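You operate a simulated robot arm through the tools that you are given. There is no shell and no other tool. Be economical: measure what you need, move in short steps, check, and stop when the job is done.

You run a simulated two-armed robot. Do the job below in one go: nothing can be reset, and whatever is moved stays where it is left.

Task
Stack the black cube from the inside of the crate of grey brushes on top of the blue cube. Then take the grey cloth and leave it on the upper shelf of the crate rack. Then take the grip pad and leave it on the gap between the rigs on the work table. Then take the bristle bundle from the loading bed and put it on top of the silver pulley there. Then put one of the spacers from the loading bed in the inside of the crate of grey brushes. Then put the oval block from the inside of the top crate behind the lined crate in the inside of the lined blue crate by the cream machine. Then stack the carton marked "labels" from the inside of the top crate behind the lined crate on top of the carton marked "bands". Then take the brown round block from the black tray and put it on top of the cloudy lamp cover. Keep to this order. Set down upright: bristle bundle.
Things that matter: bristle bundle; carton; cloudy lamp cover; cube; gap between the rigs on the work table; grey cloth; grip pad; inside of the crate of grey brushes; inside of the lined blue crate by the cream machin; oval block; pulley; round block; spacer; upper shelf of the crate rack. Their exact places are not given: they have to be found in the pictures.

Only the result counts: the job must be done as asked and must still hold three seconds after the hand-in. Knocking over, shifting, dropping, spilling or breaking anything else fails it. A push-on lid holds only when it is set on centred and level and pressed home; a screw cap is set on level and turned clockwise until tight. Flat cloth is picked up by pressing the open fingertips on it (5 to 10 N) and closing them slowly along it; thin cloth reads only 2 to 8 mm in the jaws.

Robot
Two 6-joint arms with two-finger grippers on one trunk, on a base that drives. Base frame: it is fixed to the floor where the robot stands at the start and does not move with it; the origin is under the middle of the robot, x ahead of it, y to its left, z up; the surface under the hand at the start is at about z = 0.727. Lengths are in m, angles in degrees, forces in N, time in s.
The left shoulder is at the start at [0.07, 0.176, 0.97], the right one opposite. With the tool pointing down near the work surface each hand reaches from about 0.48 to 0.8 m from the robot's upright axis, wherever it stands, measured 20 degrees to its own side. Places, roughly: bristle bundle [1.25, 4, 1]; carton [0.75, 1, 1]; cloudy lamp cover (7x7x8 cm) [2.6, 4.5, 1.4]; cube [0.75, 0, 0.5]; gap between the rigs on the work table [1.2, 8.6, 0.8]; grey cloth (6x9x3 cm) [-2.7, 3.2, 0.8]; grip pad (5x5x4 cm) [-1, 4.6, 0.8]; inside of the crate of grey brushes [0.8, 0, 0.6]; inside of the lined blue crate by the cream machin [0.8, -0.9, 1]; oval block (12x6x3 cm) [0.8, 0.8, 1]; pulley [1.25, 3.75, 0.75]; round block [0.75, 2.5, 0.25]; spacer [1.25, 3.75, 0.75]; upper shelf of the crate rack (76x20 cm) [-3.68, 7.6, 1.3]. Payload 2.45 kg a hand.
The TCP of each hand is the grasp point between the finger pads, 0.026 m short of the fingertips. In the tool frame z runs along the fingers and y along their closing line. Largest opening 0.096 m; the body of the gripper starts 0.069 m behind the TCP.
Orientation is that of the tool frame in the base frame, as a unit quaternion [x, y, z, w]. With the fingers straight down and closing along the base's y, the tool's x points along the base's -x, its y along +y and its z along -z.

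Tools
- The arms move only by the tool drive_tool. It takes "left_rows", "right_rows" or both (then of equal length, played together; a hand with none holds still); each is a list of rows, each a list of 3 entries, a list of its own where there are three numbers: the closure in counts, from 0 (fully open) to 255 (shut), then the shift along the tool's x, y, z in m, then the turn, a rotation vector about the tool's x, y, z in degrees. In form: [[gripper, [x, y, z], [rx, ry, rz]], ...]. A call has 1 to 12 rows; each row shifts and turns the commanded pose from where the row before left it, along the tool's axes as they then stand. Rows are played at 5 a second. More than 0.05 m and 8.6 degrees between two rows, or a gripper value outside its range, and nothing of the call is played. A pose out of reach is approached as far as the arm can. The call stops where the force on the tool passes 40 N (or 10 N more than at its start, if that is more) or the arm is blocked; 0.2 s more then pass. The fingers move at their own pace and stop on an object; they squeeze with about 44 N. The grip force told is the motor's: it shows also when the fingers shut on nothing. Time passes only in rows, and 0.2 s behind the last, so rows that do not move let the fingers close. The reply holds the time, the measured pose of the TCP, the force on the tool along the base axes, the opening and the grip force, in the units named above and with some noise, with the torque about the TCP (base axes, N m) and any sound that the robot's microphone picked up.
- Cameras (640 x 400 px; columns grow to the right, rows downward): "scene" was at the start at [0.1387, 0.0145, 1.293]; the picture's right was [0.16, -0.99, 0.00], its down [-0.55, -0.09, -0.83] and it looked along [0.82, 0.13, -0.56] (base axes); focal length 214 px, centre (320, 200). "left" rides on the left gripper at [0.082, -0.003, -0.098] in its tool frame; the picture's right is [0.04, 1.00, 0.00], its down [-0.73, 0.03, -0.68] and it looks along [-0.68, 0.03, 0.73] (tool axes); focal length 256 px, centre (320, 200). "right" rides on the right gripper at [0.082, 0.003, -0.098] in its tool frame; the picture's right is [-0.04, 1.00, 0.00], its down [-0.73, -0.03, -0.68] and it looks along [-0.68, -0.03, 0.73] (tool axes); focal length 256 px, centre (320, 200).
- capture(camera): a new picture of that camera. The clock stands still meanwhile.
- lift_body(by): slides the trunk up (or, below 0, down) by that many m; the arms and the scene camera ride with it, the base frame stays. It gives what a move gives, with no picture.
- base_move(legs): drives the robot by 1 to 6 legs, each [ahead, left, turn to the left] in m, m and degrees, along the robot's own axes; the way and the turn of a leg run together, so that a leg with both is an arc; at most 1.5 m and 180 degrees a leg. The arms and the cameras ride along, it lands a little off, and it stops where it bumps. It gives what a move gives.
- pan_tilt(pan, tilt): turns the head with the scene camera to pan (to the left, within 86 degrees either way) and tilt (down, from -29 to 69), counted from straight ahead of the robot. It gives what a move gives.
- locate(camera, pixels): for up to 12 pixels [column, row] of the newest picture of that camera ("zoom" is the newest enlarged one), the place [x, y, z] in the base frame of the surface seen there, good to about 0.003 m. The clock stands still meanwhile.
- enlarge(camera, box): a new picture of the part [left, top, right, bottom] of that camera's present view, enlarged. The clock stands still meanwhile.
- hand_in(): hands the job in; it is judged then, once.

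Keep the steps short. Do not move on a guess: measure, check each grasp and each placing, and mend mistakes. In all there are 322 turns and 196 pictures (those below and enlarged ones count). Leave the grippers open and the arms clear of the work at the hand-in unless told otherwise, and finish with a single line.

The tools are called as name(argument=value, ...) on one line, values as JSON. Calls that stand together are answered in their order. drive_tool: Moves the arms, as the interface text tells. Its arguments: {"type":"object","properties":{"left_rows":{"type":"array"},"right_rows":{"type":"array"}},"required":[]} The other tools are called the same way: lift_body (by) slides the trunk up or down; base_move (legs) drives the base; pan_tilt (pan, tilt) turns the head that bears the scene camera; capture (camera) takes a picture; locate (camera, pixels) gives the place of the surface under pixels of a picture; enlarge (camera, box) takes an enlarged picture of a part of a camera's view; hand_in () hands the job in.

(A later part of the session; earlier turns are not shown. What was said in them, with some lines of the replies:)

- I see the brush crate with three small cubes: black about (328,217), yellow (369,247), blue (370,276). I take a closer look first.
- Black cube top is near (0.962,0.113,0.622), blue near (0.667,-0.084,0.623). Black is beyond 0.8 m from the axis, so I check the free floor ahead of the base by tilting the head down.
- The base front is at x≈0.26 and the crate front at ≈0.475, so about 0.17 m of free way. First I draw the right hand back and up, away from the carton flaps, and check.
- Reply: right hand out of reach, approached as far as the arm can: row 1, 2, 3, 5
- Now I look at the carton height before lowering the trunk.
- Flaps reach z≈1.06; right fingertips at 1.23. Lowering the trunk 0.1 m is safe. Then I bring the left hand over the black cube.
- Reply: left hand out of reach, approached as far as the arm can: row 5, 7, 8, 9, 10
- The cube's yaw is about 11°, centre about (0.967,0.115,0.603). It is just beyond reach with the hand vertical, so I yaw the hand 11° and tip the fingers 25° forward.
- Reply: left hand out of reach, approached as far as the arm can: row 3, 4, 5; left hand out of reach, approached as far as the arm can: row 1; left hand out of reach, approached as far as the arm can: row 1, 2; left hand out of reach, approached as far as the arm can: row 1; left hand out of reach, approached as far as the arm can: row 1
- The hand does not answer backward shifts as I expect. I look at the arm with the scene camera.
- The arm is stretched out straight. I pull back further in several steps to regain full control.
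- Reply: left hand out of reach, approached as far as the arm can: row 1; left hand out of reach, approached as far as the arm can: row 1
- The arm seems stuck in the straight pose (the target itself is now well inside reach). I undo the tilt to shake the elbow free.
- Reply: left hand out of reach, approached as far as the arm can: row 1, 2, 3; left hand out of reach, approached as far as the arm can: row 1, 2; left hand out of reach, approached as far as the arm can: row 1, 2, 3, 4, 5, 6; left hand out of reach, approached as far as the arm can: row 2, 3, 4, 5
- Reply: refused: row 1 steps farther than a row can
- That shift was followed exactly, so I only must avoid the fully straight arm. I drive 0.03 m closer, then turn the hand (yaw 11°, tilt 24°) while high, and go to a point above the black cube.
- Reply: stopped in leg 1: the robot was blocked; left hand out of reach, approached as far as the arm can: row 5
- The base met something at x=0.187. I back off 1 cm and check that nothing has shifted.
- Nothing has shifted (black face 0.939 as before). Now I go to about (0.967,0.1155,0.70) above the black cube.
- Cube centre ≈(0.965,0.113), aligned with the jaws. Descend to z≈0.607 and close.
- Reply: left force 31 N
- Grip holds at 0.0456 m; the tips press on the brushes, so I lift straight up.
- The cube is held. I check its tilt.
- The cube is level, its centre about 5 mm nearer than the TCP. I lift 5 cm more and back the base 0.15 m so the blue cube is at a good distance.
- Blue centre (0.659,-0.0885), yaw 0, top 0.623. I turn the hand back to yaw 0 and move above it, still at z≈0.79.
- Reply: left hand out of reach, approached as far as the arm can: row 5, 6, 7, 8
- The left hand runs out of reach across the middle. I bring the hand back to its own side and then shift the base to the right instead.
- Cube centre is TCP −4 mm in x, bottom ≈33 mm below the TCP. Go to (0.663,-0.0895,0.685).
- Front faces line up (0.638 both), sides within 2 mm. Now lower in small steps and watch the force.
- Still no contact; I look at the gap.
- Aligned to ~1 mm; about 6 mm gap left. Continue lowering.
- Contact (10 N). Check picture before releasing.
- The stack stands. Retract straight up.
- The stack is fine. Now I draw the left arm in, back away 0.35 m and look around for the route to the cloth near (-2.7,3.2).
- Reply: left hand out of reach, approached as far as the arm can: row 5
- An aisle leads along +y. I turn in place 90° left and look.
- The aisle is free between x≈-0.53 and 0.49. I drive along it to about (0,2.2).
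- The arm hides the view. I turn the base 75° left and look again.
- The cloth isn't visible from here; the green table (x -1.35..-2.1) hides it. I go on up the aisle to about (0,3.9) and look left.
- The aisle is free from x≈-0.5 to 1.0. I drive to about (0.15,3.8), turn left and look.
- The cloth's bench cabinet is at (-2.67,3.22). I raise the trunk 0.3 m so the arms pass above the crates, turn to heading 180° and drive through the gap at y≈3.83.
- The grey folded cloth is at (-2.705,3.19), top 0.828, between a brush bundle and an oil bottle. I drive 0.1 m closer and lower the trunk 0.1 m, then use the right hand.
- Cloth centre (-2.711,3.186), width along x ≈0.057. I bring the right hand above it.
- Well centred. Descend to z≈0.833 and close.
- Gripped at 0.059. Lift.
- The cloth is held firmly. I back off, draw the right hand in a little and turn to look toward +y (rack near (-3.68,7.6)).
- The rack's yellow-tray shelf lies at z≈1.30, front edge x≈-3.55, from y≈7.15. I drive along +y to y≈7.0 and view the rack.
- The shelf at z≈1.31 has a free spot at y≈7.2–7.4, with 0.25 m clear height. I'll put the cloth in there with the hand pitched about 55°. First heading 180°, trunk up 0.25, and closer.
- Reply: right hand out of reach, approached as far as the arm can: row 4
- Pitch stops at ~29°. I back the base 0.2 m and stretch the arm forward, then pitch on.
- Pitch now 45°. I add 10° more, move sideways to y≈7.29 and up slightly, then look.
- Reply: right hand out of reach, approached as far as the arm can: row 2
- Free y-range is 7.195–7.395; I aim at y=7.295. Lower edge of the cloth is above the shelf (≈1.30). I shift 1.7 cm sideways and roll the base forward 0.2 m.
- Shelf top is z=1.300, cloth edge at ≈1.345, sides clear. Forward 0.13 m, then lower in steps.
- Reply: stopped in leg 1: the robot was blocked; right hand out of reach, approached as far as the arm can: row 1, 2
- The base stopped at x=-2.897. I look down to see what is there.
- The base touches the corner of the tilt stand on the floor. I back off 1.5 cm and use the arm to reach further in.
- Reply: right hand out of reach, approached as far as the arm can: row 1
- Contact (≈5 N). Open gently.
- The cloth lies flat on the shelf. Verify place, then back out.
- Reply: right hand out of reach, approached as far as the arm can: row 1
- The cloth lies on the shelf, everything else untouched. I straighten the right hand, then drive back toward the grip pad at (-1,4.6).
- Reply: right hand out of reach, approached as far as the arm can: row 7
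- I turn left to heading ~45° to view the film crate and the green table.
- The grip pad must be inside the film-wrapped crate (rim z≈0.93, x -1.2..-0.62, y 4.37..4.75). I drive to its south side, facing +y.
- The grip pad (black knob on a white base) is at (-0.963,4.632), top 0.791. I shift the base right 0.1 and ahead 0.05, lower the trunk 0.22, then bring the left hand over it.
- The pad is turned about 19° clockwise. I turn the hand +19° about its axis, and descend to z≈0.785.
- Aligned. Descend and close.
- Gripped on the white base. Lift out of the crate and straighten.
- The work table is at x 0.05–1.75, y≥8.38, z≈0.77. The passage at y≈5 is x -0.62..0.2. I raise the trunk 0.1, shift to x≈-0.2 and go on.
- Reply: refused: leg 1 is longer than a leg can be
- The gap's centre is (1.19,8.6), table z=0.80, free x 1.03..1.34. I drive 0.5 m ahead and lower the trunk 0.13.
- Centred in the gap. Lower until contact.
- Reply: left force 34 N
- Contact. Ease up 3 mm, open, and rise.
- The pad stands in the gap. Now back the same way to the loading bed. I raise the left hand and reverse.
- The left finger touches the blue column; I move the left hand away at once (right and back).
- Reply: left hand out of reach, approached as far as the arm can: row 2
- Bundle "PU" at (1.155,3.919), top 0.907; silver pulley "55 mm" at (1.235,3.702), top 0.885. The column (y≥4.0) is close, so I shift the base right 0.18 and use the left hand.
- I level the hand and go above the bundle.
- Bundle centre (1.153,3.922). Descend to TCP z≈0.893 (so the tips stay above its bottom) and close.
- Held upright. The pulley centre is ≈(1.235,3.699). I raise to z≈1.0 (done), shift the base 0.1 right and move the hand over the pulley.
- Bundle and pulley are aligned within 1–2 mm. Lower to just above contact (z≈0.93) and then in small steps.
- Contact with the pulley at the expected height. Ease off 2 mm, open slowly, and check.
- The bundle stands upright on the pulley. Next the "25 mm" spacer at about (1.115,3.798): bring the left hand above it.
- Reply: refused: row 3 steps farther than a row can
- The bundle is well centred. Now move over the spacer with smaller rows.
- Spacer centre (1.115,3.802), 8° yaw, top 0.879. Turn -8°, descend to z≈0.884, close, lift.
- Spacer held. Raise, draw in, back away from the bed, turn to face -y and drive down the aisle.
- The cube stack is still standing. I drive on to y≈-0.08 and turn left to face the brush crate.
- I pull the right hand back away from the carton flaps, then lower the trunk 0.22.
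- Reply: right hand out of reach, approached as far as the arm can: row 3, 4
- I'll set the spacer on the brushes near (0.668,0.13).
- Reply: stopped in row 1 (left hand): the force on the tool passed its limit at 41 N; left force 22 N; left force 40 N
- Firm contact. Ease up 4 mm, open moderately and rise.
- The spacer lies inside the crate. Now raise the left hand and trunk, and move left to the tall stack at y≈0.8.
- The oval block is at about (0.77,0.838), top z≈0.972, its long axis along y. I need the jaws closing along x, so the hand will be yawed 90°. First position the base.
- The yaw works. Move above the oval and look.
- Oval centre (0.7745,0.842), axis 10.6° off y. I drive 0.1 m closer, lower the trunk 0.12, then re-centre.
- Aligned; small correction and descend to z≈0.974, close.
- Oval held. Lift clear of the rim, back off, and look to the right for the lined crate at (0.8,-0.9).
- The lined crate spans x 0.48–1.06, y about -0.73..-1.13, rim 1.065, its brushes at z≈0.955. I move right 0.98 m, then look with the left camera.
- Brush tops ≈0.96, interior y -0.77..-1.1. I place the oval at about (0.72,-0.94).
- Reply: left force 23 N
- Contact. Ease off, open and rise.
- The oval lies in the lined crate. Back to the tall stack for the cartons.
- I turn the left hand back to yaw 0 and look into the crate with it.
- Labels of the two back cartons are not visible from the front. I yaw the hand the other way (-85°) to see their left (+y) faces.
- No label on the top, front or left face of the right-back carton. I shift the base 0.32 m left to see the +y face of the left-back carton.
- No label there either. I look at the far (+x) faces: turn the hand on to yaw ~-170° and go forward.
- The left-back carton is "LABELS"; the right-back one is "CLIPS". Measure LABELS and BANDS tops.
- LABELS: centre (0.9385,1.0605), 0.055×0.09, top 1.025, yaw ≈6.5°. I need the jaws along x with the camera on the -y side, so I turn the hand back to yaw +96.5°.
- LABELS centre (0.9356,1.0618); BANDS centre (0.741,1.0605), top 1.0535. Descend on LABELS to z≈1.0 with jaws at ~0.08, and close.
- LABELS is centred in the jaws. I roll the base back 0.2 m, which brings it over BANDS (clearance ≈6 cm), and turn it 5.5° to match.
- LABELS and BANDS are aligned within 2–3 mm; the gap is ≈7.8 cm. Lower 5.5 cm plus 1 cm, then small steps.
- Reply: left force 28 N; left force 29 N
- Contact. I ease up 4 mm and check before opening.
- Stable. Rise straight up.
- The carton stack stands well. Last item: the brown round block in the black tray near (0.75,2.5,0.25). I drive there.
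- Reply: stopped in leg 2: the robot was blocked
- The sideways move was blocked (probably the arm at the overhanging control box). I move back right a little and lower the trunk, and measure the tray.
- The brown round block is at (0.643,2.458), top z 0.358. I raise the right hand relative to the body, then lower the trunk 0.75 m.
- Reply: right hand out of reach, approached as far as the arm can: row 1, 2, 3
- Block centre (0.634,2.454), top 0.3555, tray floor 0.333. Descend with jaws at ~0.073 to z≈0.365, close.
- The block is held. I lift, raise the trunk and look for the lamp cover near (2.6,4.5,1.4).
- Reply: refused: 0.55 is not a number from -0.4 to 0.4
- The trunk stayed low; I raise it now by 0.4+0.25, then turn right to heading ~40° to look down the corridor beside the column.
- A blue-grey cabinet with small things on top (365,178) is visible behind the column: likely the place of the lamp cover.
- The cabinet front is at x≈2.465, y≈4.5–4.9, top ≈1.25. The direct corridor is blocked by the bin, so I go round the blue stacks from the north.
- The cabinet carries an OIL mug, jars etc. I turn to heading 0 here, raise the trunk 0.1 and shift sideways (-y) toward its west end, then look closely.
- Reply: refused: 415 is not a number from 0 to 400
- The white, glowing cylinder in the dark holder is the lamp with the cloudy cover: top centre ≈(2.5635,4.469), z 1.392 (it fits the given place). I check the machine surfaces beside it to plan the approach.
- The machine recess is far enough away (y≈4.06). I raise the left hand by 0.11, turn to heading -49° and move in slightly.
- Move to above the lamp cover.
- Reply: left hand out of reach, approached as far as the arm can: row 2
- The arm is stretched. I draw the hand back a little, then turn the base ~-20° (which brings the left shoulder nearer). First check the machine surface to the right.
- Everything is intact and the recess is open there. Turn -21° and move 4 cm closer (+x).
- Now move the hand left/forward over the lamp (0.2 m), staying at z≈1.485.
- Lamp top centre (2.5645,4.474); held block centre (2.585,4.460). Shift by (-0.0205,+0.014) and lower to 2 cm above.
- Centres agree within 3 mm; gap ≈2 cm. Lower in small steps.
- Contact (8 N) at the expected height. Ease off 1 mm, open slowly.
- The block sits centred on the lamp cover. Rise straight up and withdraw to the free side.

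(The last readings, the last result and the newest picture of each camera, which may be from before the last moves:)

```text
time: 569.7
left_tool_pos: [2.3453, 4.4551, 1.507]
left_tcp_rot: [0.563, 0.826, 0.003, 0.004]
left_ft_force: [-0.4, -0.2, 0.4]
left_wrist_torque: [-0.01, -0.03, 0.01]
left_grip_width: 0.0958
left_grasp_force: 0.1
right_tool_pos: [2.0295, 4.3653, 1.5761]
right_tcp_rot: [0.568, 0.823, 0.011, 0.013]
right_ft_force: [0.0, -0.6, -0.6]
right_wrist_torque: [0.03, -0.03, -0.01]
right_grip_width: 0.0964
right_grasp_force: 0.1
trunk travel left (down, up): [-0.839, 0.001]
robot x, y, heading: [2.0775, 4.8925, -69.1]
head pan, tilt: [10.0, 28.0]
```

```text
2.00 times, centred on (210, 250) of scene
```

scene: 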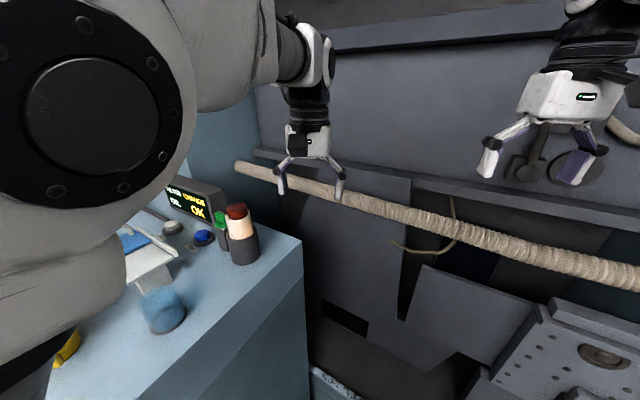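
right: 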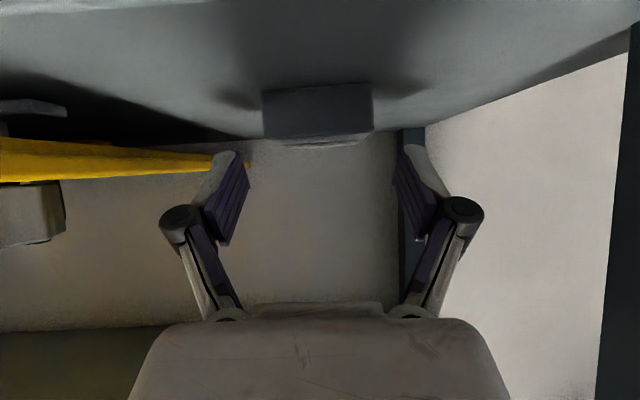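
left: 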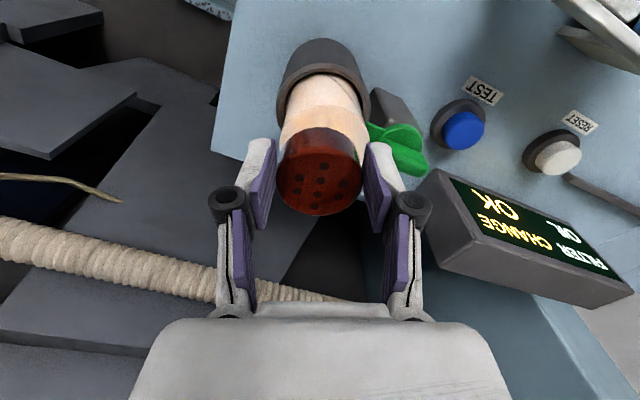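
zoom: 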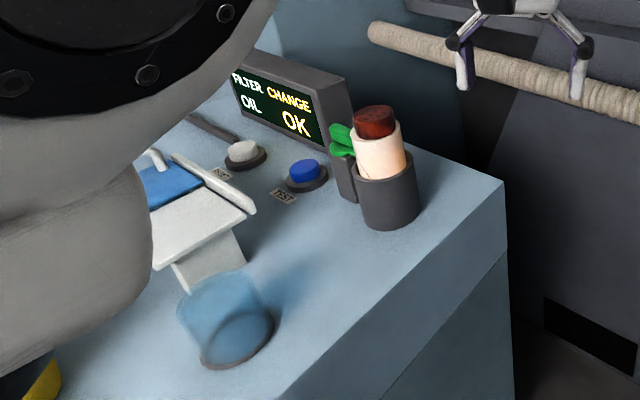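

All is in place. I back the robot away so the arms are clear, then check once more.

base_move(legs=[[-0.3, 0, 0]])

pan_tilt(pan=25, tilt=25)

capture(camera="scene")

enlarge(camera="scene", box=[160, 140, 340, 260])

```text
time: 571.7
left_tool_pos: [2.2469, 4.7311, 1.5062]
left_tcp_rot: [0.563, 0.826, 0.004, 0.001]
left_ft_force: [0.2, -0.1, -0.3]
left_wrist_torque: [0.02, 0.05, 0.0]
left_grip_width: 0.0963
left_grasp_force: 0.0
right_tool_pos: [1.9295, 4.6409, 1.5744]
right_tcp_rot: [0.566, 0.824, 0.009, 0.01]
right_ft_force: [0.6, 0.1, -0.2]
right_wrist_torque: [0.02, 0.01, 0.0]
right_grip_width: 0.0962
right_grasp_force: 0.0
trunk travel left (down, up): [-0.839, 0.001]
robot x, y, heading: [1.972, 5.1775, -69.7]
head pan, tilt: [10.0, 28.0]
```

```text
time: 572.5
left_tool_pos: [2.2437, 4.7335, 1.5063]
left_tcp_rot: [0.563, 0.826, 0.003, 0.002]
left_ft_force: [0.0, -0.5, 0.2]
left_wrist_torque: [0.01, 0.0, -0.01]
left_grip_width: 0.0959
left_grasp_force: 0.1
right_tool_pos: [1.9292, 4.644, 1.5769]
right_tcp_rot: [0.566, 0.824, 0.009, 0.012]
right_ft_force: [-0.8, 0.5, 0.7]
right_wrist_torque: [0.0, 0.03, 0.02]
right_grip_width: 0.0958
right_grasp_force: 0.0
trunk travel left (down, up): [-0.839, 0.001]
robot x, y, heading: [1.9743, 5.174, -69.1]
head pan, tilt: [25.0, 25.0]
```

```text
32 pictures are left
```

scene: 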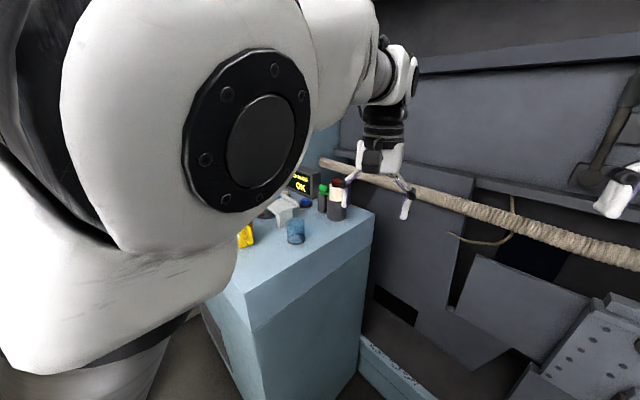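

```text
3.33 times, centred on (250, 200) of scene
```

zoom: 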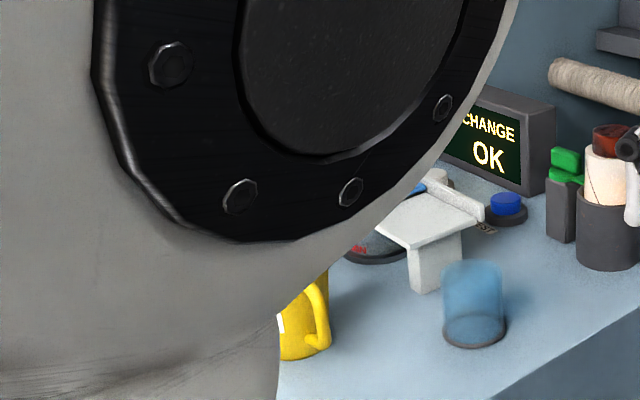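

The round block rests on the cloudy lamp cover, the other things on the cabinet are unmoved, both grippers are open and clear. I hand the job in.

hand_in()

```text
The job is handed in.
```

I did all eight steps in the order given and handed the job in. The checks after each placing looked right, but I don't have the judge's result. For the last step I took the white glowing cylinder in the dark holder to be the cloudy lamp cover. It matched the given position, while the blue translucent cup beside it did not.
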